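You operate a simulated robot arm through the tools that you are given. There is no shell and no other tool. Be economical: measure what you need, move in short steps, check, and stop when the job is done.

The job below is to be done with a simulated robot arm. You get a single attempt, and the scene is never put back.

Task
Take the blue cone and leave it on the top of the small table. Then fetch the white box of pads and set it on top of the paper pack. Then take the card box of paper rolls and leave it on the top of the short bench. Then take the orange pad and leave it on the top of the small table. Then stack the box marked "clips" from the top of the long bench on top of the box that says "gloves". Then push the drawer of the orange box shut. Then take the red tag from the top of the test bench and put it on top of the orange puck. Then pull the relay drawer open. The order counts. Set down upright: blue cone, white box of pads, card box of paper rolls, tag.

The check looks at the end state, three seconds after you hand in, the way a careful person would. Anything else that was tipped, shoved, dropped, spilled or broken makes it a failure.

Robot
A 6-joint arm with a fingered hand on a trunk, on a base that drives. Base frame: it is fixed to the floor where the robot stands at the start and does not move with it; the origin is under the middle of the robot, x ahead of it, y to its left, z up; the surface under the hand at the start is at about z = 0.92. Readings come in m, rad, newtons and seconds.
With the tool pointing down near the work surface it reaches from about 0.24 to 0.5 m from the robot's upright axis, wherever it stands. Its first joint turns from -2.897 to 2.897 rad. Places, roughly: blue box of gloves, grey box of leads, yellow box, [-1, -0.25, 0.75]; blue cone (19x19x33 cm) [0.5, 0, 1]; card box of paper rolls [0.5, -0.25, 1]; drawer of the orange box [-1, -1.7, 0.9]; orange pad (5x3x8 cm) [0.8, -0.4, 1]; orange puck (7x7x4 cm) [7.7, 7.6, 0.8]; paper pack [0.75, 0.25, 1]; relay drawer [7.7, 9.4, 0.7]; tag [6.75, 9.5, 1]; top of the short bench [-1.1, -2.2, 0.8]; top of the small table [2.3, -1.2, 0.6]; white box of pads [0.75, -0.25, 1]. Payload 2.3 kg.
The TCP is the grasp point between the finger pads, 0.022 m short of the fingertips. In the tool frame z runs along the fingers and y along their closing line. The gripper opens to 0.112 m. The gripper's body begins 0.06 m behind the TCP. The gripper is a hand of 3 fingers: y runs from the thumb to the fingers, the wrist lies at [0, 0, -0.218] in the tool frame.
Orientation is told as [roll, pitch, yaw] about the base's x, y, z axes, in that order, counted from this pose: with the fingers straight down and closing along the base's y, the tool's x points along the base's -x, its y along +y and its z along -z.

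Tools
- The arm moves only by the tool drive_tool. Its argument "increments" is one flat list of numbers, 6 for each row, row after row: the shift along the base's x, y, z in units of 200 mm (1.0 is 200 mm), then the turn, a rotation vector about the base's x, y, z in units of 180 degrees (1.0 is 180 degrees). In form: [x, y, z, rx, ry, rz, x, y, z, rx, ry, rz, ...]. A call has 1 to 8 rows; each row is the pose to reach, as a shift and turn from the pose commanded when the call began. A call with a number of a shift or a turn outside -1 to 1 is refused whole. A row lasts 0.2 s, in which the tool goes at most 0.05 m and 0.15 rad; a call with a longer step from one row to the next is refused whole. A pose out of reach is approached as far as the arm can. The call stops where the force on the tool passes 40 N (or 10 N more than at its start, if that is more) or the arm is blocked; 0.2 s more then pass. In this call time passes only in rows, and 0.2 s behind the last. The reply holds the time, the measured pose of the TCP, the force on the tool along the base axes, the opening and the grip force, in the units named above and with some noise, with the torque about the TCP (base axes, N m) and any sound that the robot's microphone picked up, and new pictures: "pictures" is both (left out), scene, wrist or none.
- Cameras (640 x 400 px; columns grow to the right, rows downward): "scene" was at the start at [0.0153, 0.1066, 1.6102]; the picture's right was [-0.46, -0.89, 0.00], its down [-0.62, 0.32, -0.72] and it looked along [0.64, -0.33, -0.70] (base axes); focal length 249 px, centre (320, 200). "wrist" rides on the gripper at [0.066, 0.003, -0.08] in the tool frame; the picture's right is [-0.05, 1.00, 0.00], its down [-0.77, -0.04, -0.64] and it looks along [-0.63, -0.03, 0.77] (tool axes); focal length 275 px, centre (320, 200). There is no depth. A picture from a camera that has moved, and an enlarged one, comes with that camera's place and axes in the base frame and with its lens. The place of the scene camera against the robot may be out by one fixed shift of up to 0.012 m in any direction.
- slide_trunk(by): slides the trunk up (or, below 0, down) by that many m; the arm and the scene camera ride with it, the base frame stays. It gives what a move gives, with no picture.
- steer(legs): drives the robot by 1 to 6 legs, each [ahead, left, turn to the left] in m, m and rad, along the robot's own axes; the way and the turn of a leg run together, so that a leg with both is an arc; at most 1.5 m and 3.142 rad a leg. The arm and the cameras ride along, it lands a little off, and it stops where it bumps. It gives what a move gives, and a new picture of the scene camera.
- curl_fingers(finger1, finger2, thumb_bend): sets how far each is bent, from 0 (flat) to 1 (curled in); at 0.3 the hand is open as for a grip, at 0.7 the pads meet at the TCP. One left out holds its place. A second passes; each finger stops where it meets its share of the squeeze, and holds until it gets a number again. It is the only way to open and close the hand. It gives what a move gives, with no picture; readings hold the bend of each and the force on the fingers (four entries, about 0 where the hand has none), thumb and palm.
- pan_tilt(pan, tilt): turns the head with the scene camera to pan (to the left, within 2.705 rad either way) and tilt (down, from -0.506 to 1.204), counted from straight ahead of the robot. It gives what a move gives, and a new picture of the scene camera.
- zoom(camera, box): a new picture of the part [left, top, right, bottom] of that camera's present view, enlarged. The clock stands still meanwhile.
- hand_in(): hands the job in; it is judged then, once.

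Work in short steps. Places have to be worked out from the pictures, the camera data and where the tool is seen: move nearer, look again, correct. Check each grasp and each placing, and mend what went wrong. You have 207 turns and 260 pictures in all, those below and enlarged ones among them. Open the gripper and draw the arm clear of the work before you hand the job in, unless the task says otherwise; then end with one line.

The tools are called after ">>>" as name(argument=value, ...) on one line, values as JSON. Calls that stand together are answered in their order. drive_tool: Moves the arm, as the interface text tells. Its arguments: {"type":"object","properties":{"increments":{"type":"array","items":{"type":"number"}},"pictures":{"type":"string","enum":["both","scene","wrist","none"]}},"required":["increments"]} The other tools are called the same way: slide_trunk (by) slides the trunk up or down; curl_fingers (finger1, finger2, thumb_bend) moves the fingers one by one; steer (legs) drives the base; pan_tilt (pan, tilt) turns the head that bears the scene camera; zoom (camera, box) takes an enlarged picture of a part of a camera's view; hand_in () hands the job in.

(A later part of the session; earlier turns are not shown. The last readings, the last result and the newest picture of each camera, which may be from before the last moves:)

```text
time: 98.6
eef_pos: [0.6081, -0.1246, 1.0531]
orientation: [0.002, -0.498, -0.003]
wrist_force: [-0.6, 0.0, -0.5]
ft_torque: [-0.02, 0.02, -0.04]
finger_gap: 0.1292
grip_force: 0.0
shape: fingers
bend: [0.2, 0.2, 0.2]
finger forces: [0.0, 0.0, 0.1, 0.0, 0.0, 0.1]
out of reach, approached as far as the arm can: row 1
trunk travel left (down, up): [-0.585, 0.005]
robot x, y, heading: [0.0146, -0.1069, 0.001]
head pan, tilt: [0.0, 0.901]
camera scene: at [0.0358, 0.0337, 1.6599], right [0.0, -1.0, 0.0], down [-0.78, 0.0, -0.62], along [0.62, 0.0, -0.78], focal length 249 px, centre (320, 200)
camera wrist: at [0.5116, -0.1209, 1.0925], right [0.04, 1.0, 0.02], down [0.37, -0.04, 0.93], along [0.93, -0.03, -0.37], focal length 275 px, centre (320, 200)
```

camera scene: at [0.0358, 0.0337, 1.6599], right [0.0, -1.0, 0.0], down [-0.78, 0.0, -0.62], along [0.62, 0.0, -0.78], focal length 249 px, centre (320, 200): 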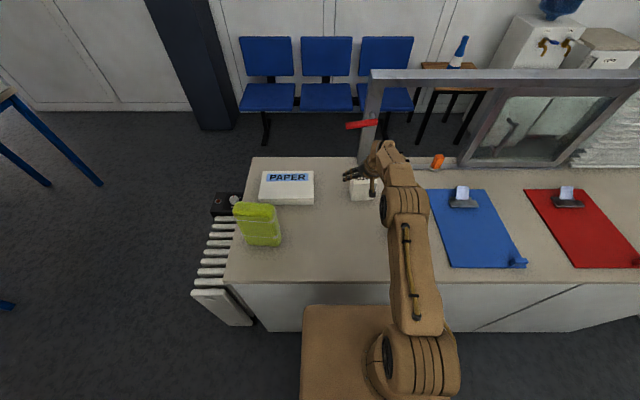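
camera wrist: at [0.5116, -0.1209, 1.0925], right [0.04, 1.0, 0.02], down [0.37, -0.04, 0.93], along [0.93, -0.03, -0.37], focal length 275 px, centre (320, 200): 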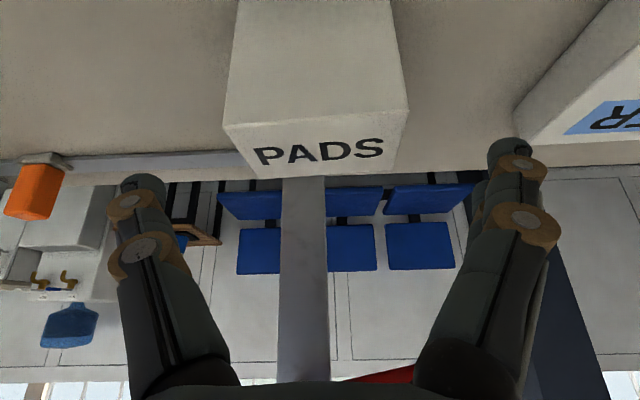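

With a 0.5 rad tilt it reaches. Box centre ≈(0.648, −0.123), top 1.008. I go forward then down to z≈0.985 with the fingers straddling it.

>>> drive_tool(increments=[0.1, 0.01, 0.0, 0, 0, 0, 0.18, 0.01, -0.1, 0, 0, 0, 0.18, 0.01, -0.25, 0, 0, 0, 0.18, 0.01, -0.34, 0, 0, 0], pictures="wrist")

```text
time: 99.6
eef_pos: [0.6231, -0.1225, 0.9973]
orientation: [0.001, -0.5, -0.001]
wrist_force: [0.4, 0.7, -0.7]
ft_torque: [-0.01, -0.01, -0.03]
finger_gap: 0.1291
grip_force: 0.1
shape: fingers
bend: [0.2, 0.2, 0.2]
finger forces: [0.0, 0.1, 0.0, 0.0, 0.0, 0.0]
out of reach, approached as far as the arm can: row 1, 2, 3, 4
trunk travel left (down, up): [-0.585, 0.005]
robot x, y, heading: [0.0169, -0.1098, -0.003]
head pan, tilt: [0.0, 0.901]
camera wrist: at [0.5261, -0.1193, 1.0361], right [0.04, 1.0, 0.02], down [0.37, -0.04, 0.93], along [0.93, -0.03, -0.37], focal length 275 px, centre (320, 200)
```

wrist: 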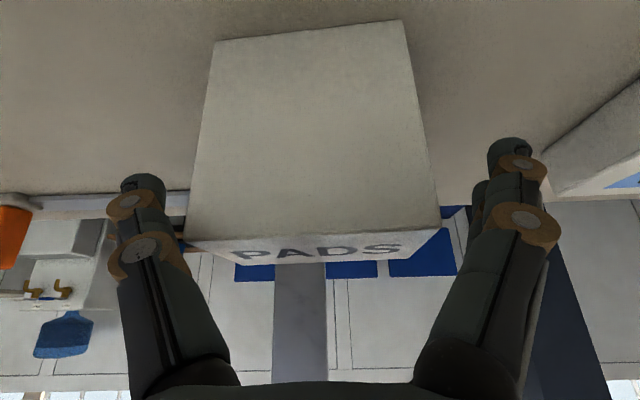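

Arm is at its limit at x=0.623; I nudge the base 2.5 cm ahead.

>>> steer(legs=[[0.025, 0, 0]])

>>> zoom(camera="wrist", box=[0, 0, 640, 400])

```text
time: 100.4
eef_pos: [0.6494, -0.1245, 0.9977]
orientation: [0.003, -0.5, -0.002]
wrist_force: [-0.7, 0.0, 0.3]
ft_torque: [-0.01, 0.02, 0.01]
finger_gap: 0.1293
grip_force: 0.1
shape: fingers
bend: [0.2, 0.2, 0.2]
finger forces: [0.0, 0.0, 0.0, 0.0, 0.0, 0.0]
trunk travel left (down, up): [-0.585, 0.005]
robot x, y, heading: [0.0383, -0.1094, 0.004]
head pan, tilt: [0.0, 0.901]
camera scene: at [0.0608, 0.034, 1.6599], right [0.0, -1.0, 0.0], down [-0.78, 0.0, -0.62], along [0.62, 0.0, -0.78], focal length 249 px, centre (320, 200)
```

scene: 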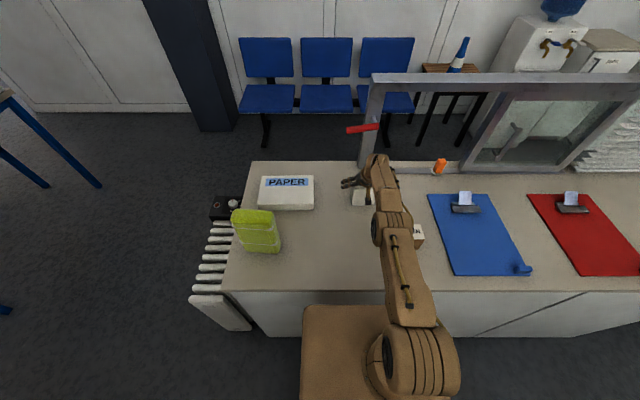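

```text
1.00 times, centred on (320, 200) of wrist (not enlarged: the box is as wide or as high as the picture)
camera zoom: at [0.5516, -0.1191, 1.0363], right [0.04, 1.0, 0.02], down [0.37, -0.04, 0.93], along [0.93, -0.03, -0.37], focal length 275 px, centre (320, 200)
```

zoom: 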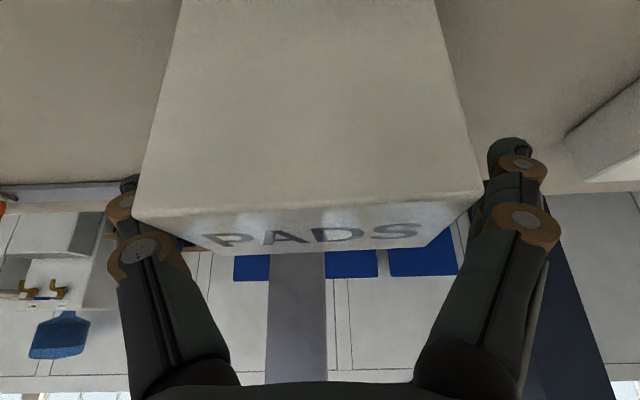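

Box is between the fingers, slightly toward the thumb. I shift 4 mm, lower 1 cm and close.

>>> drive_tool(increments=[-0.01, -0.02, -0.05, 0, 0, 0], pictures="none")

>>> curl_fingers(finger1=0.7, finger2=0.7, thumb_bend=0.7)

>>> zoom(camera="wrist", box=[0, 0, 640, 400])

```text
time: 100.8
eef_pos: [0.6463, -0.1265, 0.9893]
orientation: [0.001, -0.506, -0.002]
wrist_force: [1.3, 1.4, 10.4]
ft_torque: [-0.02, 0.25, -0.02]
finger_gap: 0.1317
grip_force: 4.6
shape: fingers
bend: [0.2, 0.2, 0.2]
finger forces: [4.7, 0.0, 0.0, 0.0, 3.9, 0.0]
trunk travel left (down, up): [-0.585, 0.005]
robot x, y, heading: [0.0425, -0.111, 0.003]
head pan, tilt: [0.0, 0.901]
```

```text
time: 101.8
eef_pos: [0.6445, -0.1288, 0.9899]
orientation: [0.002, -0.505, 0.0]
wrist_force: [6.5, -0.5, 25.3]
ft_torque: [-0.24, 0.48, -0.01]
finger_gap: 0.0812
grip_force: 41.1
shape: fingers
bend: [0.63, 0.51, 0.6]
finger forces: [24.0, 17.0, 0.0, 0.1, 41.9, 0.1]
trunk travel left (down, up): [-0.585, 0.005]
robot x, y, heading: [0.0403, -0.1133, -0.004]
head pan, tilt: [0.0, 0.901]
```

```text
1.00 times, centred on (320, 200) of wrist (not enlarged: the box is as wide or as high as the picture)
camera zoom: at [0.5478, -0.1231, 1.0282], right [0.04, 1.0, 0.02], down [0.37, -0.04, 0.93], along [0.93, -0.03, -0.37], focal length 275 px, centre (320, 200)
```

zoom: 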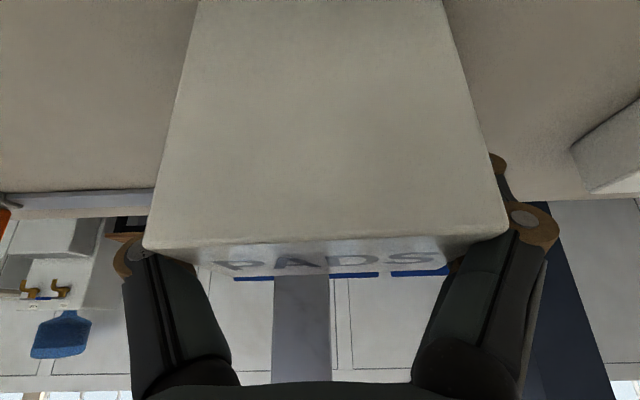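

Gripped firmly. I lift gently, drawing back a little.

>>> drive_tool(increments=[0, 0, 0.1, 0, 0, 0, -0.05, 0, 0.25, 0, 0, 0, -0.15, 0, 0.42, 0, 0, 0, -0.25, 0, 0.55, 0, 0, 0])

```text
time: 102.8
eef_pos: [0.5948, -0.1277, 1.0978]
orientation: [0.0, -0.503, -0.003]
wrist_force: [-0.2, -0.1, -1.4]
ft_torque: [0.0, -0.04, 0.01]
finger_gap: 0.0809
grip_force: 34.1
shape: fingers
bend: [0.63, 0.51, 0.6]
finger forces: [17.1, 17.0, 0.0, 0.0, 34.1, 0.0]
trunk travel left (down, up): [-0.585, 0.005]
robot x, y, heading: [0.0402, -0.1101, -0.0]
head pan, tilt: [0.0, 0.901]
camera scene: at [0.0593, 0.0339, 1.6598], right [0.0, -1.0, 0.0], down [-0.78, 0.0, -0.62], along [0.62, 0.0, -0.78], focal length 249 px, centre (320, 200)
camera wrist: at [0.4985, -0.1218, 1.1369], right [0.04, 1.0, 0.02], down [0.37, -0.04, 0.93], along [0.93, -0.03, -0.37], focal length 275 px, centre (320, 200)
```

scene: 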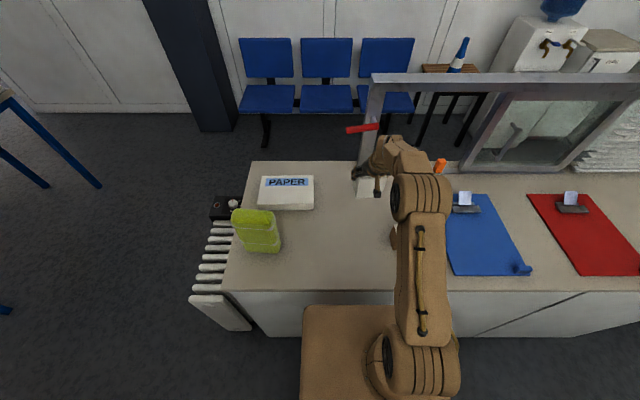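
wrist: 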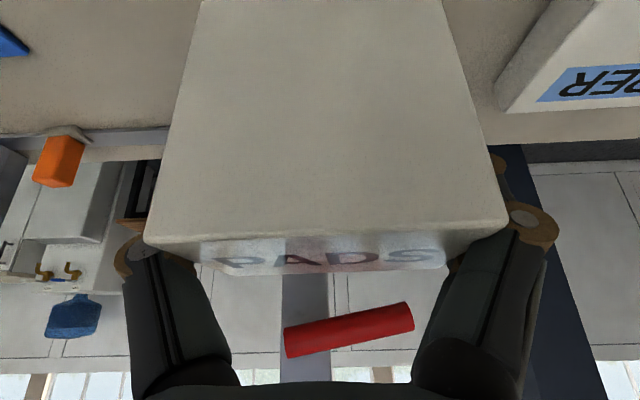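

Held level and upright. I strafe the base left 0.28 m to bring it in line with the paper pack.

>>> steer(legs=[[0, 0.28, 0]])

>>> zoom(camera="wrist", box=[0, 0, 640, 400])

```text
time: 104.7
eef_pos: [0.5979, 0.1541, 1.0974]
orientation: [0.002, -0.502, -0.003]
wrist_force: [0.2, 0.6, -1.9]
ft_torque: [0.0, -0.03, -0.05]
finger_gap: 0.0808
grip_force: 34.4
shape: fingers
bend: [0.63, 0.51, 0.6]
finger forces: [17.0, 17.0, 0.1, 0.0, 33.9, 0.1]
trunk travel left (down, up): [-0.585, 0.005]
robot x, y, heading: [0.0396, 0.1681, -0.003]
head pan, tilt: [0.0, 0.901]
camera scene: at [0.061, 0.3149, 1.6598], right [0.0, -1.0, 0.0], down [-0.78, 0.0, -0.62], along [0.62, 0.0, -0.78], focal length 249 px, centre (320, 200)
```

scene: 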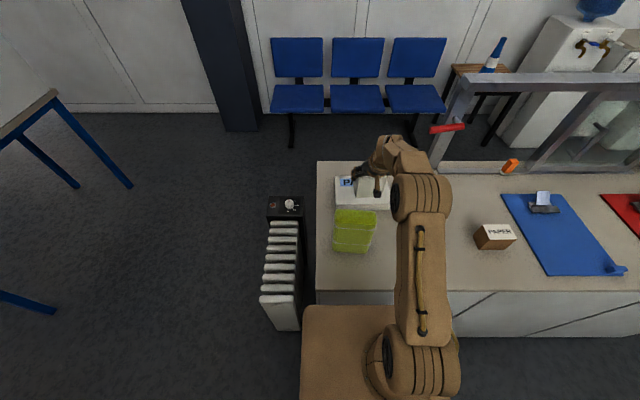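

```text
1.00 times, centred on (320, 200) of wrist (not enlarged: the box is as wide or as high as the picture)
camera zoom: at [0.4998, 0.1585, 1.1361], right [0.04, 1.0, 0.02], down [0.37, -0.04, 0.93], along [0.93, -0.03, -0.37], focal length 275 px, centre (320, 200)
```

zoom: 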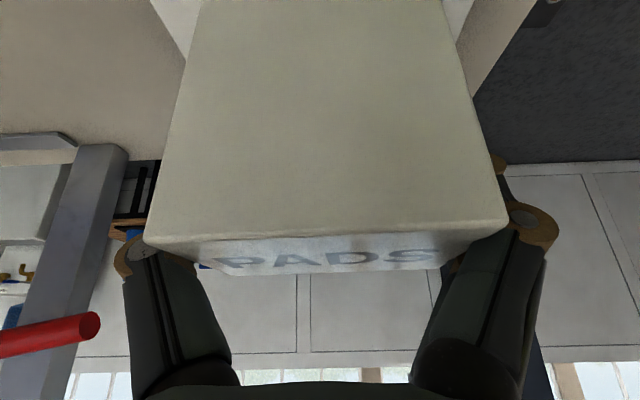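

Pack centre y≈0.15, box at 0.154. I advance 4 cm and lower to just above the pack.

>>> drive_tool(increments=[0.12, 0, -0.08, 0, 0, 0, 0.22, 0, -0.2, 0, 0, 0], pictures="scene")

>>> zoom(camera="scene", box=[300, 120, 460, 220])

```text
time: 105.3
eef_pos: [0.6413, 0.1551, 1.0571]
orientation: [0.003, -0.502, -0.002]
wrist_force: [0.3, 0.3, -1.9]
ft_torque: [0.02, -0.02, -0.02]
finger_gap: 0.0808
grip_force: 33.6
shape: fingers
bend: [0.63, 0.51, 0.6]
finger forces: [16.9, 16.9, 0.0, 0.0, 33.7, 0.1]
trunk travel left (down, up): [-0.585, 0.005]
robot x, y, heading: [0.0426, 0.1714, 0.001]
head pan, tilt: [0.0, 0.901]
camera scene: at [0.0618, 0.3146, 1.6599], right [0.0, -1.0, 0.0], down [-0.78, 0.0, -0.62], along [0.62, 0.0, -0.78], focal length 249 px, centre (320, 200)
```

scene: 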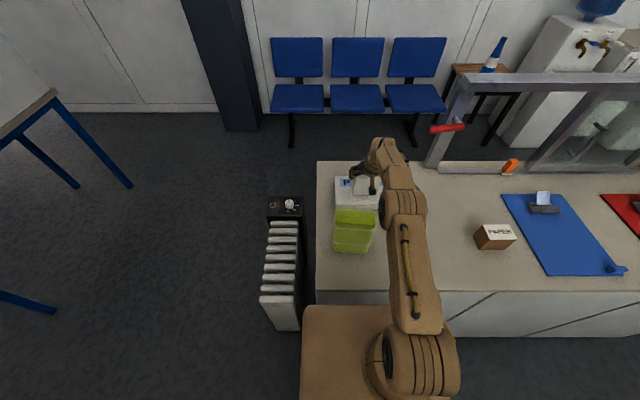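

```text
4.00 times, centred on (380, 170) of scene
camera zoom: at [0.0618, 0.3146, 1.6599], right [0.0, -1.0, 0.0], down [-0.78, 0.0, -0.62], along [0.62, 0.0, -0.78], focal length 995 px, centre (80, 320)
```

zoom: 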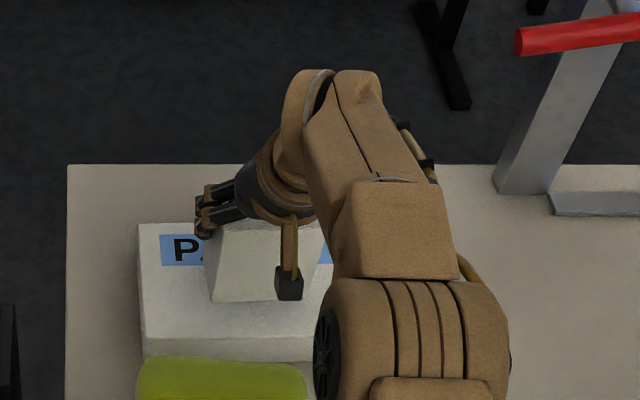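

The box is above the pack's middle. Lower stepwise until contact.

>>> drive_tool(increments=[0, 0, -0.04, 0, 0, 0, 0, 0, -0.085, 0, 0, 0], pictures="none")

```text
time: 105.9
eef_pos: [0.6404, 0.1527, 1.04]
orientation: [0.001, -0.501, -0.002]
wrist_force: [0.1, 0.4, -1.5]
ft_torque: [-0.02, -0.04, 0.01]
finger_gap: 0.0809
grip_force: 33.7
shape: fingers
bend: [0.63, 0.51, 0.6]
finger forces: [16.7, 17.0, 0.1, 0.1, 33.5, 0.1]
trunk travel left (down, up): [-0.585, 0.005]
robot x, y, heading: [0.043, 0.1713, -0.0]
head pan, tilt: [0.0, 0.901]
```

No contact yet at 1.040; a few mm more.

>>> drive_tool(increments=[0, 0, -0.025, 0, 0, 0], pictures="none")

>>> drive_tool(increments=[0, 0, -0.02, 0, 0, 0], pictures="none")

```text
time: 106.3
eef_pos: [0.6416, 0.1547, 1.035]
orientation: [0.002, -0.502, -0.002]
wrist_force: [0.0, -0.3, -1.8]
ft_torque: [0.02, -0.03, 0.02]
finger_gap: 0.0809
grip_force: 33.5
shape: fingers
bend: [0.63, 0.51, 0.6]
finger forces: [16.8, 16.9, 0.0, 0.1, 33.6, 0.0]
trunk travel left (down, up): [-0.585, 0.005]
robot x, y, heading: [0.0409, 0.169, -0.003]
head pan, tilt: [0.0, 0.901]
```

```text
time: 106.7
eef_pos: [0.6412, 0.1544, 1.0311]
orientation: [0.001, -0.499, -0.003]
wrist_force: [0.1, -0.6, -0.8]
ft_torque: [-0.01, -0.05, -0.01]
finger_gap: 0.0811
grip_force: 34.0
shape: fingers
bend: [0.63, 0.51, 0.6]
finger forces: [16.9, 16.9, 0.1, 0.1, 33.6, 0.0]
trunk travel left (down, up): [-0.585, 0.005]
robot x, y, heading: [0.0425, 0.1681, -0.001]
head pan, tilt: [0.0, 0.901]
```

>>> drive_tool(increments=[0, 0, -0.02, 0, 0, 0], pictures="none")

>>> drive_tool(increments=[0, 0, -0.02, 0, 0, 0], pictures="scene")

```text
time: 107.1
eef_pos: [0.6407, 0.1551, 1.0305]
orientation: [0.002, -0.506, -0.001]
wrist_force: [5.1, 1.4, 16.5]
ft_torque: [-0.11, 0.32, 0.02]
finger_gap: 0.0812
grip_force: 37.9
shape: fingers
bend: [0.63, 0.51, 0.6]
finger forces: [20.9, 17.0, 0.1, 0.0, 36.9, 0.1]
trunk travel left (down, up): [-0.585, 0.005]
robot x, y, heading: [0.0382, 0.1679, 0.001]
head pan, tilt: [0.0, 0.901]
```

```text
time: 107.7
eef_pos: [0.6439, 0.1539, 1.0294]
orientation: [0.002, -0.519, 0.0]
wrist_force: [-1.0, 1.3, 19.9]
ft_torque: [-0.07, 0.81, -0.1]
finger_gap: 0.0809
grip_force: 41.6
shape: fingers
bend: [0.64, 0.52, 0.6]
finger forces: [26.8, 15.7, 0.0, 0.0, 39.5, 0.0]
trunk travel left (down, up): [-0.585, 0.005]
robot x, y, heading: [0.0444, 0.1708, -0.002]
head pan, tilt: [0.0, 0.901]
stopped in row 1: the force on the tool passed its limit at 42 N (the readings are from after the stop); the commanded pose is now the measured one
camera scene: at [0.0583, 0.315, 1.6598], right [0.0, -1.0, 0.0], down [-0.78, 0.0, -0.62], along [0.62, 0.0, -0.78], focal length 249 px, centre (320, 200)
```

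scene: 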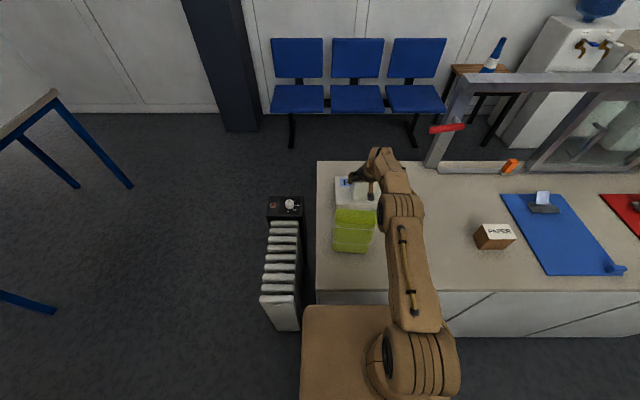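

Contact at ≈1.031. I ease up with pitch restored, then open.

>>> drive_tool(increments=[-0.01, 0, 0.01, 0, 0.0055, 0], pictures="none")

>>> curl_fingers(finger1=0.2, finger2=0.2, thumb_bend=0.2)

>>> zoom(camera="wrist", box=[0, 0, 640, 400])

```text
time: 108.1
eef_pos: [0.6409, 0.1537, 1.0304]
orientation: [0.0, -0.499, 0.0]
wrist_force: [4.1, 1.6, 14.9]
ft_torque: [-0.11, 0.22, 0.04]
finger_gap: 0.0807
grip_force: 37.0
shape: fingers
bend: [0.64, 0.52, 0.6]
finger forces: [20.4, 17.2, 0.0, 0.0, 36.2, 0.0]
trunk travel left (down, up): [-0.585, 0.005]
robot x, y, heading: [0.0421, 0.1716, -0.004]
head pan, tilt: [0.0, 0.901]
```

```text
time: 109.1
eef_pos: [0.6401, 0.1542, 1.029]
orientation: [-0.001, -0.495, -0.001]
wrist_force: [1.5, 0.5, 7.4]
ft_torque: [0.07, 0.21, -0.03]
finger_gap: 0.1325
grip_force: 4.0
shape: fingers
bend: [0.2, 0.2, 0.2]
finger forces: [5.3, 0.1, 0.1, 0.0, 2.4, 0.0]
trunk travel left (down, up): [-0.585, 0.005]
robot x, y, heading: [0.0429, 0.1705, -0.001]
head pan, tilt: [0.0, 0.901]
```

```text
1.00 times, centred on (320, 200) of wrist (not enlarged: the box is as wide or as high as the picture)
camera zoom: at [0.5432, 0.1582, 1.0686], right [0.04, 1.0, 0.02], down [0.38, -0.04, 0.93], along [0.93, -0.03, -0.38], focal length 275 px, centre (320, 200)
```

zoom: 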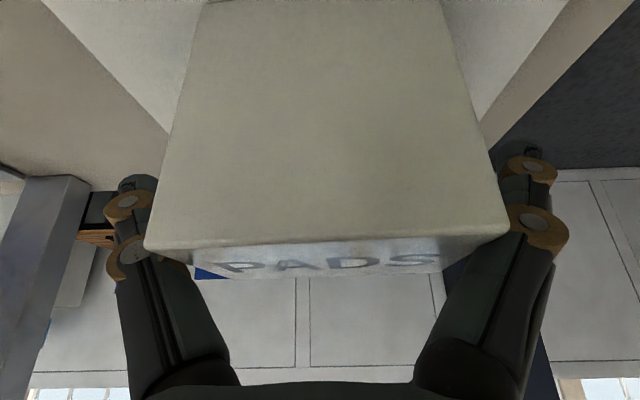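

Fingers' roots still touch the box a bit; I widen further and withdraw along the tool axis.

>>> curl_fingers(finger1=0.12, finger2=0.12, thumb_bend=0.12)

>>> drive_tool(increments=[-0.01, 0, 0.05, 0, 0, 0, -0.05, 0, 0.15, 0, 0, 0, -0.12, 0, 0.32, 0, 0, 0, -0.25, 0, 0.5, 0, 0, 0, -0.45, 0, 0.6, 0, 0, 0])

```text
time: 110.1
eef_pos: [0.6422, 0.1534, 1.0299]
orientation: [-0.001, -0.494, 0.0]
wrist_force: [0.8, 0.5, 1.6]
ft_torque: [0.04, 0.08, -0.03]
finger_gap: 0.1408
grip_force: 0.5
shape: fingers
bend: [0.12, 0.12, 0.12]
finger forces: [1.8, 0.1, 0.0, 0.0, 0.3, 0.1]
trunk travel left (down, up): [-0.585, 0.005]
robot x, y, heading: [0.0397, 0.1679, 0.003]
head pan, tilt: [0.0, 0.901]
```

```text
time: 111.3
eef_pos: [0.5498, 0.1557, 1.1502]
orientation: [0.002, -0.496, -0.002]
wrist_force: [-0.7, 0.7, -0.5]
ft_torque: [-0.01, -0.01, 0.01]
finger_gap: 0.1396
grip_force: 0.1
shape: fingers
bend: [0.12, 0.12, 0.12]
finger forces: [0.1, 0.0, 0.1, 0.1, 0.0, 0.0]
trunk travel left (down, up): [-0.585, 0.005]
robot x, y, heading: [0.0419, 0.1692, 0.001]
head pan, tilt: [0.0, 0.901]
camera scene: at [0.0588, 0.3143, 1.6599], right [0.0, -1.0, 0.0], down [-0.78, 0.0, -0.62], along [0.62, 0.0, -0.78], focal length 249 px, centre (320, 200)
camera wrist: at [0.4518, 0.1584, 1.1898], right [0.04, 1.0, 0.02], down [0.38, -0.04, 0.93], along [0.93, -0.03, -0.38], focal length 275 px, centre (320, 200)
```

scene: 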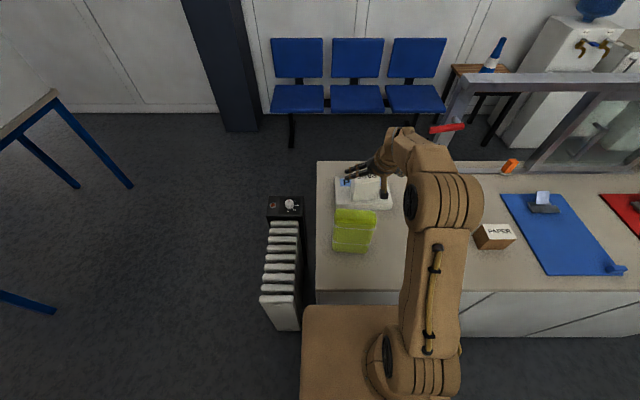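
wrist: 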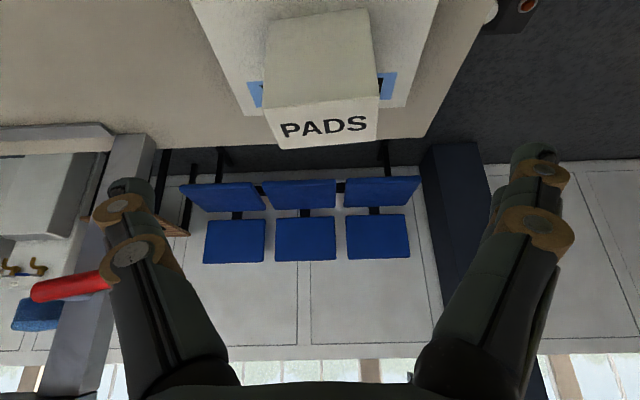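

Pads box sits well on the pack. Next the card box: I bring the hand back to vertical and strafe right.

>>> drive_tool(increments=[-0.15, 0, 0.15, 0, 0.03, 0, -0.32, 0, 0.25, 0, 0.07, 0, -0.5, 0, 0.3, 0, 0.115, 0, -0.7, 0, 0.3, 0, 0.158, 0], pictures="none")

>>> steer(legs=[[0, -0.41, 0]])

>>> zoom(camera="wrist", box=[0, 0, 640, 400])

```text
time: 112.3
eef_pos: [0.411, 0.1543, 1.2107]
orientation: [-0.001, 0.002, 0.001]
wrist_force: [-0.5, 0.2, 0.0]
ft_torque: [0.0, -0.01, -0.01]
finger_gap: 0.1396
grip_force: 0.0
shape: fingers
bend: [0.12, 0.12, 0.12]
finger forces: [0.0, 0.0, 0.0, 0.0, 0.0, 0.0]
trunk travel left (down, up): [-0.585, 0.005]
robot x, y, heading: [0.0454, 0.1718, 0.0]
head pan, tilt: [0.0, 0.901]
```

```text
time: 114.8
eef_pos: [0.411, -0.2604, 1.2104]
orientation: [-0.001, 0.002, 0.0]
wrist_force: [-0.2, 0.3, 0.5]
ft_torque: [-0.02, 0.02, -0.02]
finger_gap: 0.1397
grip_force: 0.1
shape: fingers
bend: [0.12, 0.12, 0.12]
finger forces: [0.1, 0.0, 0.0, 0.0, 0.0, 0.0]
trunk travel left (down, up): [-0.585, 0.005]
robot x, y, heading: [0.0428, -0.2418, -0.002]
head pan, tilt: [0.0, 0.901]
camera scene: at [0.0605, -0.0999, 1.6599], right [0.0, -1.0, 0.0], down [-0.78, 0.0, -0.62], along [0.62, 0.0, -0.78], focal length 249 px, centre (320, 200)
```

scene: 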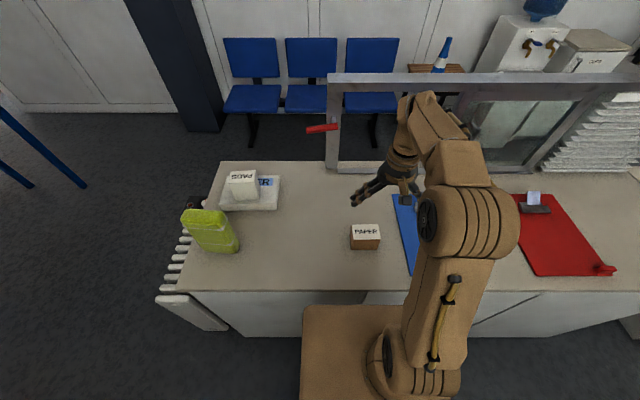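

```text
1.00 times, centred on (320, 200) of wrist (not enlarged: the box is as wide or as high as the picture)
camera zoom: at [0.3445, -0.2557, 1.2906], right [0.05, 1.0, 0.0], down [0.77, -0.04, 0.63], along [0.63, -0.03, -0.77], focal length 275 px, centre (320, 200)
```

zoom: 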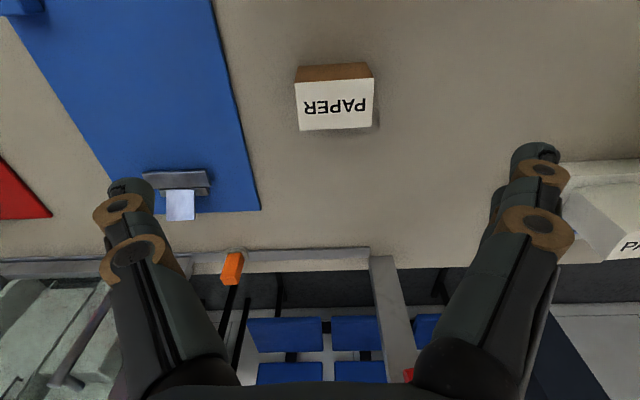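

Card box ≈5.6×8.3×6 cm at (0.461, −0.243), top ≈0.98. I descend over it in two calls.

>>> curl_fingers(finger1=0.2, finger2=0.2, thumb_bend=0.2)

>>> drive_tool(increments=[0.12, 0.04, -0.2, 0, 0, 0, 0.25, 0.085, -0.4, 0, 0, 0, 0.25, 0.085, -0.63, 0, 0, 0, 0.25, 0.085, -0.86, 0, 0, 0], pictures="wrist")

```text
time: 115.8
eef_pos: [0.4113, -0.2593, 1.2094]
orientation: [-0.001, 0.001, -0.002]
wrist_force: [-0.4, -0.4, 1.6]
ft_torque: [0.03, -0.01, -0.02]
finger_gap: 0.13
grip_force: 0.1
shape: fingers
bend: [0.2, 0.2, 0.2]
finger forces: [0.1, 0.1, 0.1, 0.1, 0.0, 0.1]
trunk travel left (down, up): [-0.585, 0.005]
robot x, y, heading: [0.0464, -0.2421, -0.002]
head pan, tilt: [0.0, 0.901]
```

```text
time: 116.8
eef_pos: [0.4623, -0.2418, 1.0375]
orientation: [0.001, 0.001, 0.001]
wrist_force: [-0.4, 0.2, -0.7]
ft_torque: [0.07, -0.02, 0.0]
finger_gap: 0.1301
grip_force: 0.1
shape: fingers
bend: [0.2, 0.2, 0.2]
finger forces: [0.0, 0.1, 0.0, 0.0, 0.1, 0.0]
trunk travel left (down, up): [-0.585, 0.005]
robot x, y, heading: [0.0417, -0.2486, -0.004]
head pan, tilt: [0.0, 0.901]
camera wrist: at [0.3948, -0.2375, 1.1176], right [0.05, 1.0, 0.0], down [0.77, -0.04, 0.63], along [0.63, -0.03, -0.77], focal length 275 px, centre (320, 200)
```

wrist: 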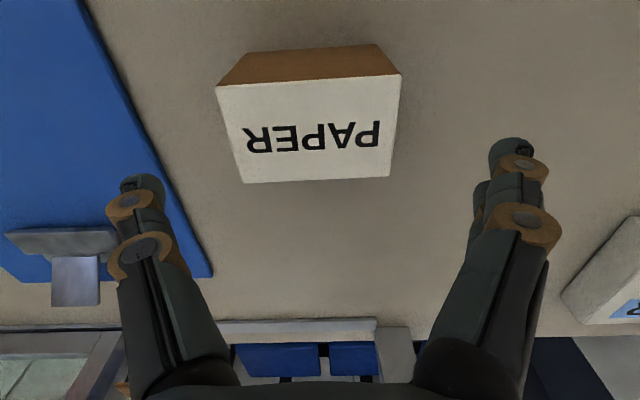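

Box centre (0.457, −0.245), aligned. Final descent and close.

>>> drive_tool(increments=[-0.02, -0.015, -0.2, 0, 0, 0, -0.02, -0.015, -0.4, 0, 0, 0], pictures="none")

>>> curl_fingers(finger1=0.7, finger2=0.7, thumb_bend=0.7)

>>> drive_tool(increments=[0, 0, 0.1, 0, 0, 0, 0, 0, 0.3, 0, 0, 0, -0.15, 0, 0.5, 0, 0, 0, -0.35, 0, 0.65, 0, 0, 0])

```text
time: 117.4
eef_pos: [0.4571, -0.2459, 0.9583]
orientation: [0.001, -0.002, -0.001]
wrist_force: [3.3, -1.1, 9.4]
ft_torque: [-0.03, 0.04, 0.0]
finger_gap: 0.1316
grip_force: 4.2
shape: fingers
bend: [0.19, 0.19, 0.2]
finger forces: [1.7, 2.0, 0.0, 0.0, 4.9, 0.1]
trunk travel left (down, up): [-0.585, 0.005]
robot x, y, heading: [0.0468, -0.2445, 0.004]
head pan, tilt: [0.0, 0.901]
```

```text
time: 118.4
eef_pos: [0.4568, -0.2461, 0.9595]
orientation: [0.0, -0.002, 0.0]
wrist_force: [7.0, -1.2, 29.9]
ft_torque: [-0.06, 0.13, 0.03]
finger_gap: 0.0807
grip_force: 41.5
shape: fingers
bend: [0.62, 0.62, 0.61]
finger forces: [20.5, 20.6, 0.0, 0.1, 42.0, 0.0]
trunk travel left (down, up): [-0.585, 0.005]
robot x, y, heading: [0.045, -0.244, 0.006]
head pan, tilt: [0.0, 0.901]
```

```text
time: 119.4
eef_pos: [0.3854, -0.2471, 1.0887]
orientation: [0.0, 0.001, 0.002]
wrist_force: [-0.3, 0.4, -0.2]
ft_torque: [0.03, -0.01, 0.03]
finger_gap: 0.0807
grip_force: 32.8
shape: fingers
bend: [0.61, 0.62, 0.61]
finger forces: [16.3, 16.3, 0.1, 0.0, 33.7, 0.0]
trunk travel left (down, up): [-0.585, 0.005]
robot x, y, heading: [0.0402, -0.2454, 0.007]
head pan, tilt: [0.0, 0.901]
camera scene: at [0.0584, -0.0996, 1.6599], right [0.0, -1.0, 0.0], down [-0.78, 0.0, -0.62], along [0.62, 0.0, -0.78], focal length 249 px, centre (320, 200)
camera wrist: at [0.3183, -0.2424, 1.1692], right [0.05, 1.0, 0.0], down [0.77, -0.04, 0.64], along [0.63, -0.03, -0.77], focal length 275 px, centre (320, 200)
```

scene: 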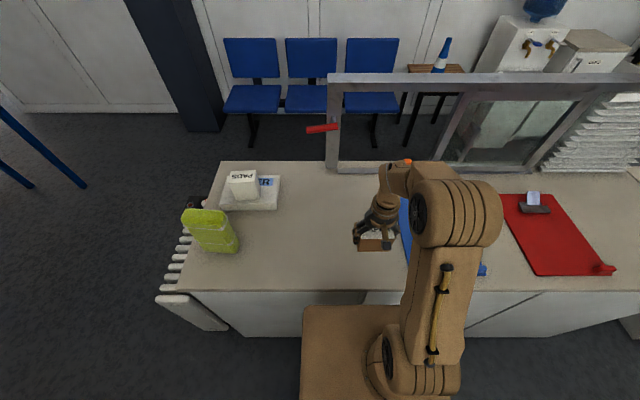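
wrist: 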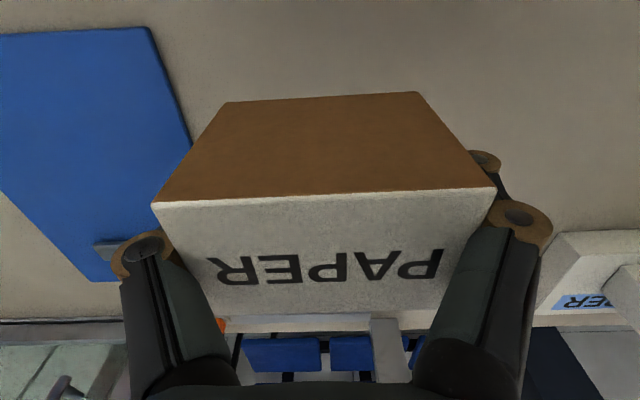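

Box held upright. I back off, turn right and drive along the aisle toward the short bench, then look.

>>> steer(legs=[[-0.32, 0, 0], [0, 0, -1.571], [1.3, 0, 0]])

>>> pan_tilt(pan=-0.6, tilt=0.7)

```text
time: 131.5
eef_pos: [-0.2968, -1.8871, 1.0872]
orientation: [-0.001, 0.002, -1.578]
wrist_force: [0.2, -0.1, -1.5]
ft_torque: [0.01, -0.03, -0.02]
finger_gap: 0.0805
grip_force: 32.4
shape: fingers
bend: [0.61, 0.61, 0.61]
finger forces: [16.1, 16.1, 0.0, 0.1, 33.1, 0.0]
trunk travel left (down, up): [-0.585, 0.005]
robot x, y, heading: [-0.2882, -1.5407, -1.579]
head pan, tilt: [0.0, 0.901]
camera scene: at [-0.1479, -1.5551, 1.6599], right [-1.0, 0.01, 0.0], down [0.01, 0.78, -0.62], along [0.0, -0.62, -0.78], focal length 249 px, centre (320, 200)
```

scene: 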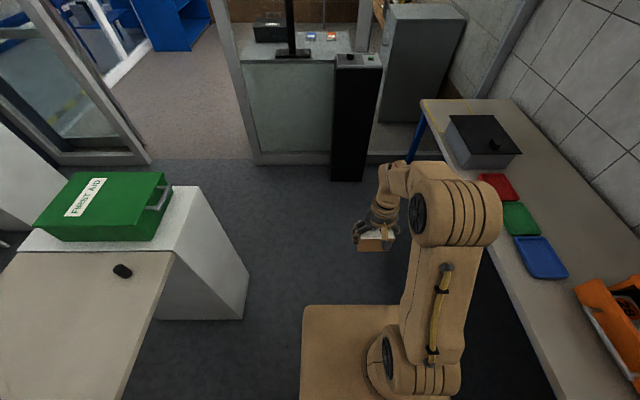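

```text
time: 132.5
eef_pos: [-0.2953, -1.8879, 1.0884]
orientation: [0.0, 0.002, -1.578]
wrist_force: [-0.2, 0.0, -0.6]
ft_torque: [0.0, 0.0, -0.01]
finger_gap: 0.0806
grip_force: 31.7
shape: fingers
bend: [0.61, 0.61, 0.61]
finger forces: [16.0, 16.1, 0.1, 0.0, 33.2, 0.0]
trunk travel left (down, up): [-0.585, 0.005]
robot x, y, heading: [-0.2899, -1.5454, -1.576]
head pan, tilt: [-0.6, 0.7]
camera scene: at [-0.1958, -1.5493, 1.676], right [-0.82, 0.57, 0.0], down [0.37, 0.53, -0.76], along [-0.44, -0.63, -0.64], focal length 249 px, centre (320, 200)
```

scene: 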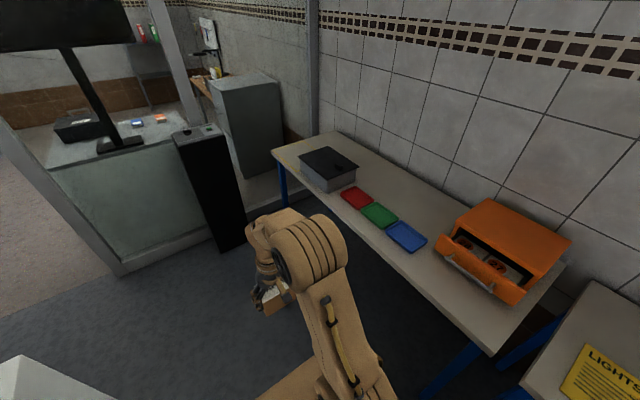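

Trays line the bench front; the free strip behind them is around (−1.11, −1.97), front edge x≈−0.815. I drive to y≈−1.97 and turn to face the bench.

>>> steer(legs=[[0.42, 0, 0], [0, 0, -1.565]])

>>> pan_tilt(pan=0.0, tilt=0.9)

```text
time: 139.0
eef_pos: [-0.6403, -1.9627, 1.0885]
orientation: [0.0, 0.001, 3.137]
wrist_force: [0.2, 0.8, -1.4]
ft_torque: [0.04, -0.03, 0.0]
finger_gap: 0.0804
grip_force: 31.9
shape: fingers
bend: [0.61, 0.61, 0.61]
finger forces: [15.8, 15.8, 0.0, 0.1, 32.6, 0.0]
trunk travel left (down, up): [-0.585, 0.005]
robot x, y, heading: [-0.2943, -1.9688, 3.134]
head pan, tilt: [-0.6, 0.7]
camera scene: at [-0.3019, -2.0563, 1.676], right [0.57, 0.82, 0.0], down [0.53, -0.37, -0.76], along [-0.63, 0.44, -0.64], focal length 249 px, centre (320, 200)
```

scene: 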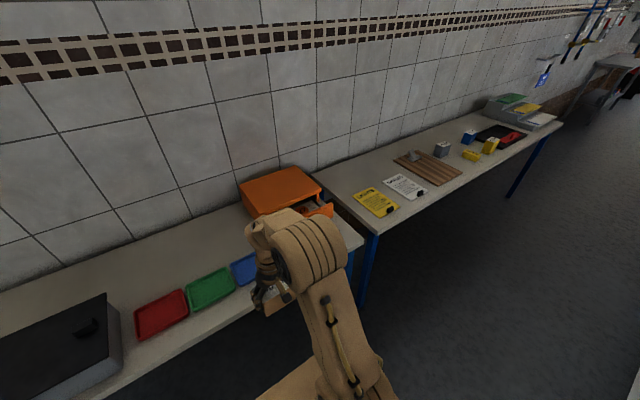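

```text
time: 140.0
eef_pos: [-0.6391, -1.9636, 1.0873]
orientation: [0.0, 0.001, 3.136]
wrist_force: [1.0, 0.3, -0.4]
ft_torque: [0.0, -0.01, -0.02]
finger_gap: 0.0808
grip_force: 32.0
shape: fingers
bend: [0.61, 0.61, 0.61]
finger forces: [15.9, 15.8, 0.0, 0.0, 32.6, 0.0]
trunk travel left (down, up): [-0.585, 0.005]
robot x, y, heading: [-0.2936, -1.9646, 3.135]
head pan, tilt: [0.0, 0.901]
camera scene: at [-0.3076, -2.1042, 1.6599], right [0.01, 1.0, 0.0], down [0.78, 0.0, -0.62], along [-0.62, 0.0, -0.78], focal length 249 px, centre (320, 200)
```

scene: 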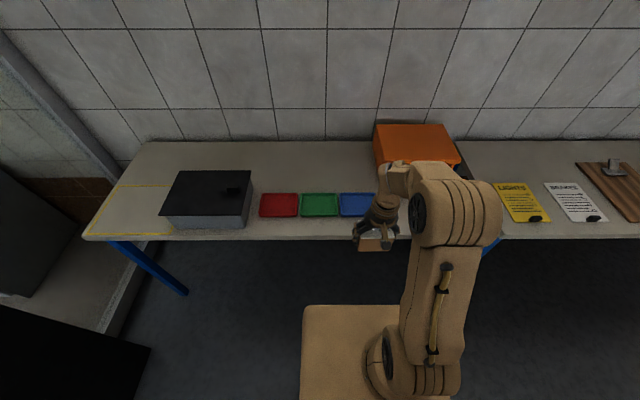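

Free strip behind trays: x −1.05…−1.38. Target (−1.12, −2.0). I drive ahead 0.31 and left 0.035, then lower the trunk 0.12.

>>> steer(legs=[[0.31, 0.035, 0.006]])

>>> slide_trunk(by=-0.12)

```text
time: 142.1
eef_pos: [-0.9486, -2.0012, 1.0888]
orientation: [-0.001, 0.003, -3.138]
wrist_force: [0.0, 0.2, -1.0]
ft_torque: [0.01, -0.01, -0.04]
finger_gap: 0.0806
grip_force: 32.0
shape: fingers
bend: [0.61, 0.61, 0.61]
finger forces: [15.8, 15.8, 0.0, 0.0, 32.7, 0.0]
trunk travel left (down, up): [-0.585, 0.005]
robot x, y, heading: [-0.604, -2.0011, -3.137]
head pan, tilt: [0.0, 0.901]
camera scene: at [-0.6155, -2.1394, 1.6599], right [0.0, 1.0, 0.0], down [0.78, 0.0, -0.62], along [-0.62, 0.0, -0.78], focal length 249 px, centre (320, 200)
```

scene: 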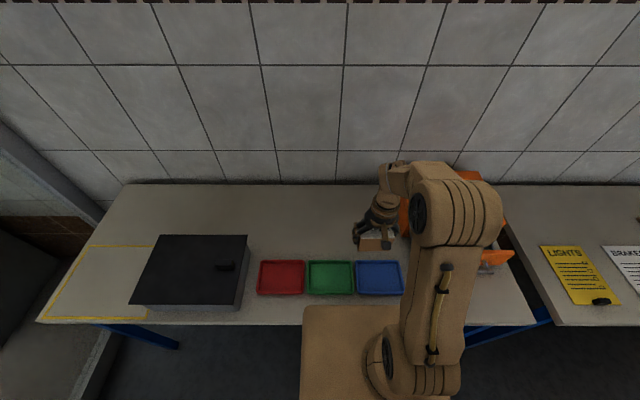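

```text
time: 143.6
eef_pos: [-0.9467, -2.0008, 0.9671]
orientation: [0.001, 0.002, -3.137]
wrist_force: [0.1, 0.7, -0.4]
ft_torque: [-0.01, -0.01, 0.0]
finger_gap: 0.0806
grip_force: 32.0
shape: fingers
bend: [0.61, 0.61, 0.61]
finger forces: [15.9, 15.8, 0.1, 0.0, 32.7, 0.0]
trunk travel left (down, up): [-0.465, 0.125]
robot x, y, heading: [-0.6053, -2.0042, -3.135]
head pan, tilt: [0.0, 0.901]
```

Extend over the strip, lowering part-way.

>>> drive_tool(increments=[-0.22, 0, 0, 0, 0, 0, -0.44, 0, -0.1, 0, 0, 0, -0.64, 0, -0.25, 0, 0, 0, -0.84, 0, -0.38, 0, 0, 0])

```text
time: 144.6
eef_pos: [-1.106, -2.0025, 0.8905]
orientation: [0.0, 0.005, -3.138]
wrist_force: [0.7, 0.5, 0.5]
ft_torque: [0.01, 0.0, 0.01]
finger_gap: 0.0805
grip_force: 31.6
shape: fingers
bend: [0.61, 0.61, 0.61]
finger forces: [15.6, 15.6, 0.0, 0.0, 31.9, 0.1]
out of reach, approached as far as the arm can: row 4
trunk travel left (down, up): [-0.465, 0.125]
robot x, y, heading: [-0.6017, -2.0031, -3.136]
head pan, tilt: [0.0, 0.901]
camera scene: at [-0.6156, -2.1396, 1.5399], right [0.0, 1.0, 0.0], down [0.78, 0.0, -0.62], along [-0.62, 0.0, -0.78], focal length 249 px, centre (320, 200)
camera wrist: at [-1.0407, -2.0055, 0.9711], right [-0.04, -1.0, 0.0], down [-0.77, 0.03, 0.63], along [-0.63, 0.03, -0.78], focal length 275 px, centre (320, 200)
```

scene: 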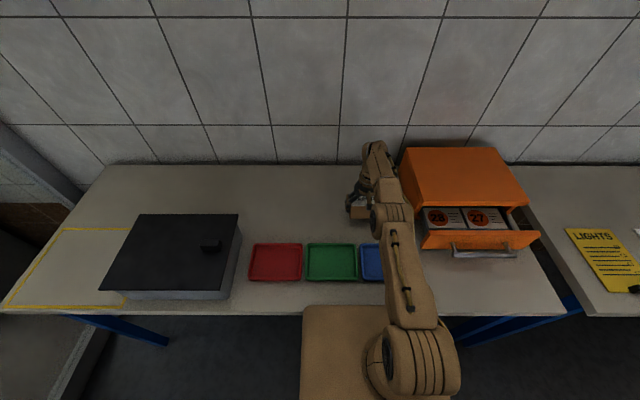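
wrist: 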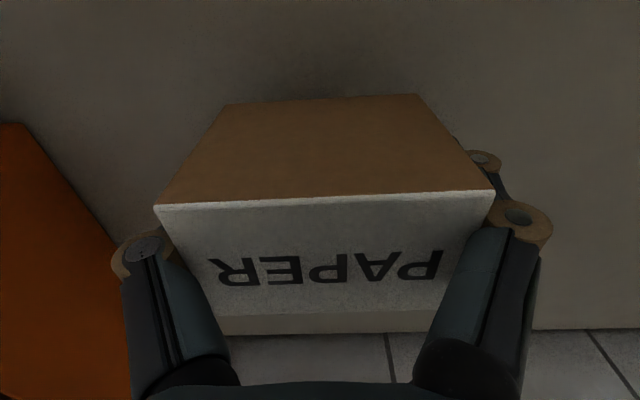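

Clear of trays and the orange box. Lower toward contact.

>>> drive_tool(increments=[0, 0, -0.1, 0, 0, 0, 0, 0, -0.2, 0, 0, 0], pictures="none")

>>> drive_tool(increments=[0, 0, -0.03, 0, 0, 0], pictures="none")

```text
time: 145.3
eef_pos: [-1.1051, -2.0054, 0.8601]
orientation: [0.003, -0.019, -3.136]
wrist_force: [2.6, 0.1, 26.6]
ft_torque: [0.04, -0.24, -0.05]
finger_gap: 0.0805
grip_force: 37.8
shape: fingers
bend: [0.62, 0.62, 0.61]
finger forces: [20.1, 18.5, 0.0, 0.0, 37.2, 0.1]
trunk travel left (down, up): [-0.465, 0.125]
robot x, y, heading: [-0.6045, -2.0048, -3.142]
head pan, tilt: [0.0, 0.901]
stopped in row 2: the force on the tool passed its limit at 44 N (the readings are from after the stop); the commanded pose is now the measured one
```

```text
time: 145.6
eef_pos: [-1.1069, -2.0036, 0.8595]
orientation: [0.002, -0.025, -3.138]
wrist_force: [5.7, 0.4, 25.6]
ft_torque: [0.05, -0.27, -0.02]
finger_gap: 0.0807
grip_force: 37.4
shape: fingers
bend: [0.62, 0.62, 0.61]
finger forces: [19.7, 18.6, 0.1, 0.1, 36.5, 0.1]
trunk travel left (down, up): [-0.465, 0.125]
robot x, y, heading: [-0.6025, -2.0016, -3.133]
head pan, tilt: [0.0, 0.901]
stopped in row 1: the force on the tool passed its limit at 45 N (the readings are from after the stop); the commanded pose is now the measured one
```

Contact; bench ≈0.82. Ease up slightly and open.

>>> drive_tool(increments=[0, 0, 0.015, 0, 0, 0], pictures="none")

>>> curl_fingers(finger1=0.15, finger2=0.15, thumb_bend=0.15)

>>> drive_tool(increments=[0, 0, 0.15, 0, 0, 0, 0, 0, 0.4, 0, 0, 0, 0.1, 0, 0.6, 0, 0, 0, 0.3, 0, 0.7, 0, 0, 0, 0.5, 0, 0.8, 0, 0, 0])

```text
time: 146.0
eef_pos: [-1.1068, -2.0038, 0.8606]
orientation: [0.001, -0.022, -3.139]
wrist_force: [4.9, -1.1, 13.6]
ft_torque: [-0.03, -0.14, -0.05]
finger_gap: 0.0807
grip_force: 34.6
shape: fingers
bend: [0.62, 0.62, 0.61]
finger forces: [17.7, 17.5, 0.0, 0.0, 33.7, 0.0]
trunk travel left (down, up): [-0.465, 0.125]
robot x, y, heading: [-0.6001, -2.0016, -3.138]
head pan, tilt: [0.0, 0.901]
```

```text
time: 147.0
eef_pos: [-1.1086, -2.0035, 0.8582]
orientation: [0.0, -0.019, -3.137]
wrist_force: [0.7, -0.6, 1.7]
ft_torque: [-0.01, 0.0, 0.01]
finger_gap: 0.137
grip_force: 1.5
shape: fingers
bend: [0.15, 0.15, 0.15]
finger forces: [0.7, 0.6, 0.0, 0.0, 1.1, 0.1]
trunk travel left (down, up): [-0.465, 0.125]
robot x, y, heading: [-0.6057, -2.0051, -3.144]
head pan, tilt: [0.0, 0.901]
```

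```text
time: 148.2
eef_pos: [-1.008, -2.0038, 1.0199]
orientation: [0.002, -0.02, -3.137]
wrist_force: [-0.1, 0.1, 1.6]
ft_torque: [0.0, -0.02, 0.0]
finger_gap: 0.1364
grip_force: 0.1
shape: fingers
bend: [0.15, 0.15, 0.15]
finger forces: [0.0, 0.0, 0.1, 0.0, 0.1, 0.1]
trunk travel left (down, up): [-0.465, 0.125]
robot x, y, heading: [-0.6023, -2.0005, -3.141]
head pan, tilt: [0.0, 0.901]
camera scene: at [-0.6135, -2.1394, 1.5399], right [0.0, 1.0, 0.0], down [0.78, 0.0, -0.62], along [-0.62, 0.0, -0.78], focal length 249 px, centre (320, 200)
camera wrist: at [-0.9411, -2.0052, 1.1], right [-0.04, -1.0, 0.0], down [-0.76, 0.03, 0.65], along [-0.65, 0.03, -0.76], focal length 275 px, centre (320, 200)
```

scene: 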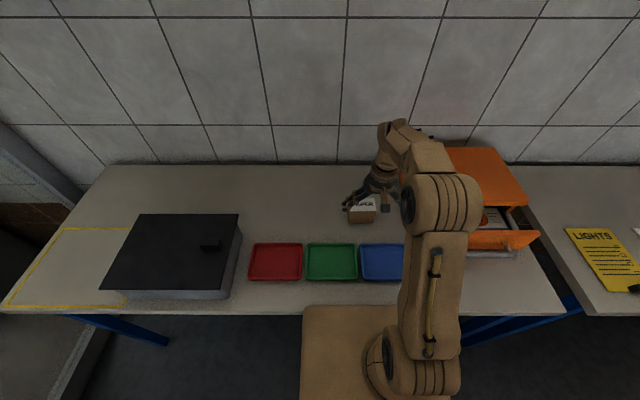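
wrist: 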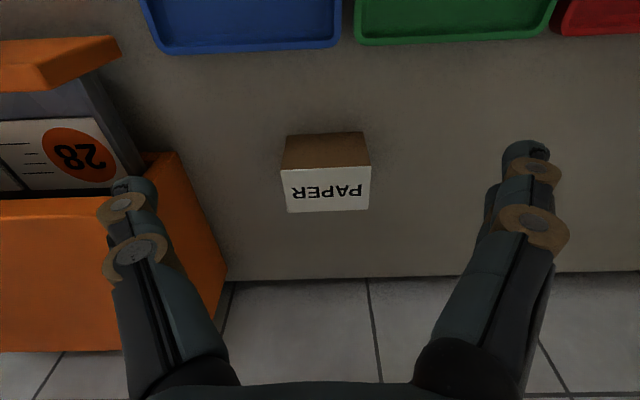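

Card box stands on the short bench. Next the orange pad, from the waiting-area side: raise the trunk and drive back round (strafing, heading kept).

>>> slide_trunk(by=0.12)

>>> steer(legs=[[-0.34, 0, 0], [0, -1.5, 0], [0, -1.5, 0], [0, -0.2, 0]])

```text
time: 149.7
eef_pos: [-1.0089, -2.0028, 1.1392]
orientation: [-0.001, -0.019, -3.138]
wrist_force: [0.3, -0.2, 0.3]
ft_torque: [0.0, 0.01, 0.0]
finger_gap: 0.1363
grip_force: 0.1
shape: fingers
bend: [0.15, 0.15, 0.15]
finger forces: [0.1, 0.0, 0.0, 0.1, 0.1, 0.1]
trunk travel left (down, up): [-0.585, 0.005]
robot x, y, heading: [-0.6015, -2.0021, -3.135]
head pan, tilt: [0.0, 0.901]
```

```text
time: 167.1
eef_pos: [-0.6643, 1.191, 1.1397]
orientation: [0.003, -0.018, 3.142]
wrist_force: [0.2, -0.8, -0.4]
ft_torque: [-0.03, 0.01, -0.01]
finger_gap: 0.1363
grip_force: 0.1
shape: fingers
bend: [0.15, 0.15, 0.15]
finger forces: [0.1, 0.0, 0.0, 0.1, 0.1, 0.1]
trunk travel left (down, up): [-0.585, 0.005]
robot x, y, heading: [-0.2585, 1.188, 3.148]
head pan, tilt: [0.0, 0.901]
camera scene: at [-0.2717, 1.0538, 1.6599], right [0.0, 1.0, 0.0], down [0.78, 0.0, -0.62], along [-0.62, 0.0, -0.78], focal length 249 px, centre (320, 200)
```

scene: 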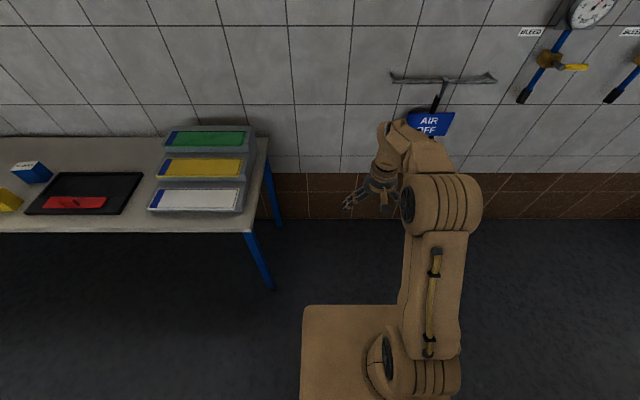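

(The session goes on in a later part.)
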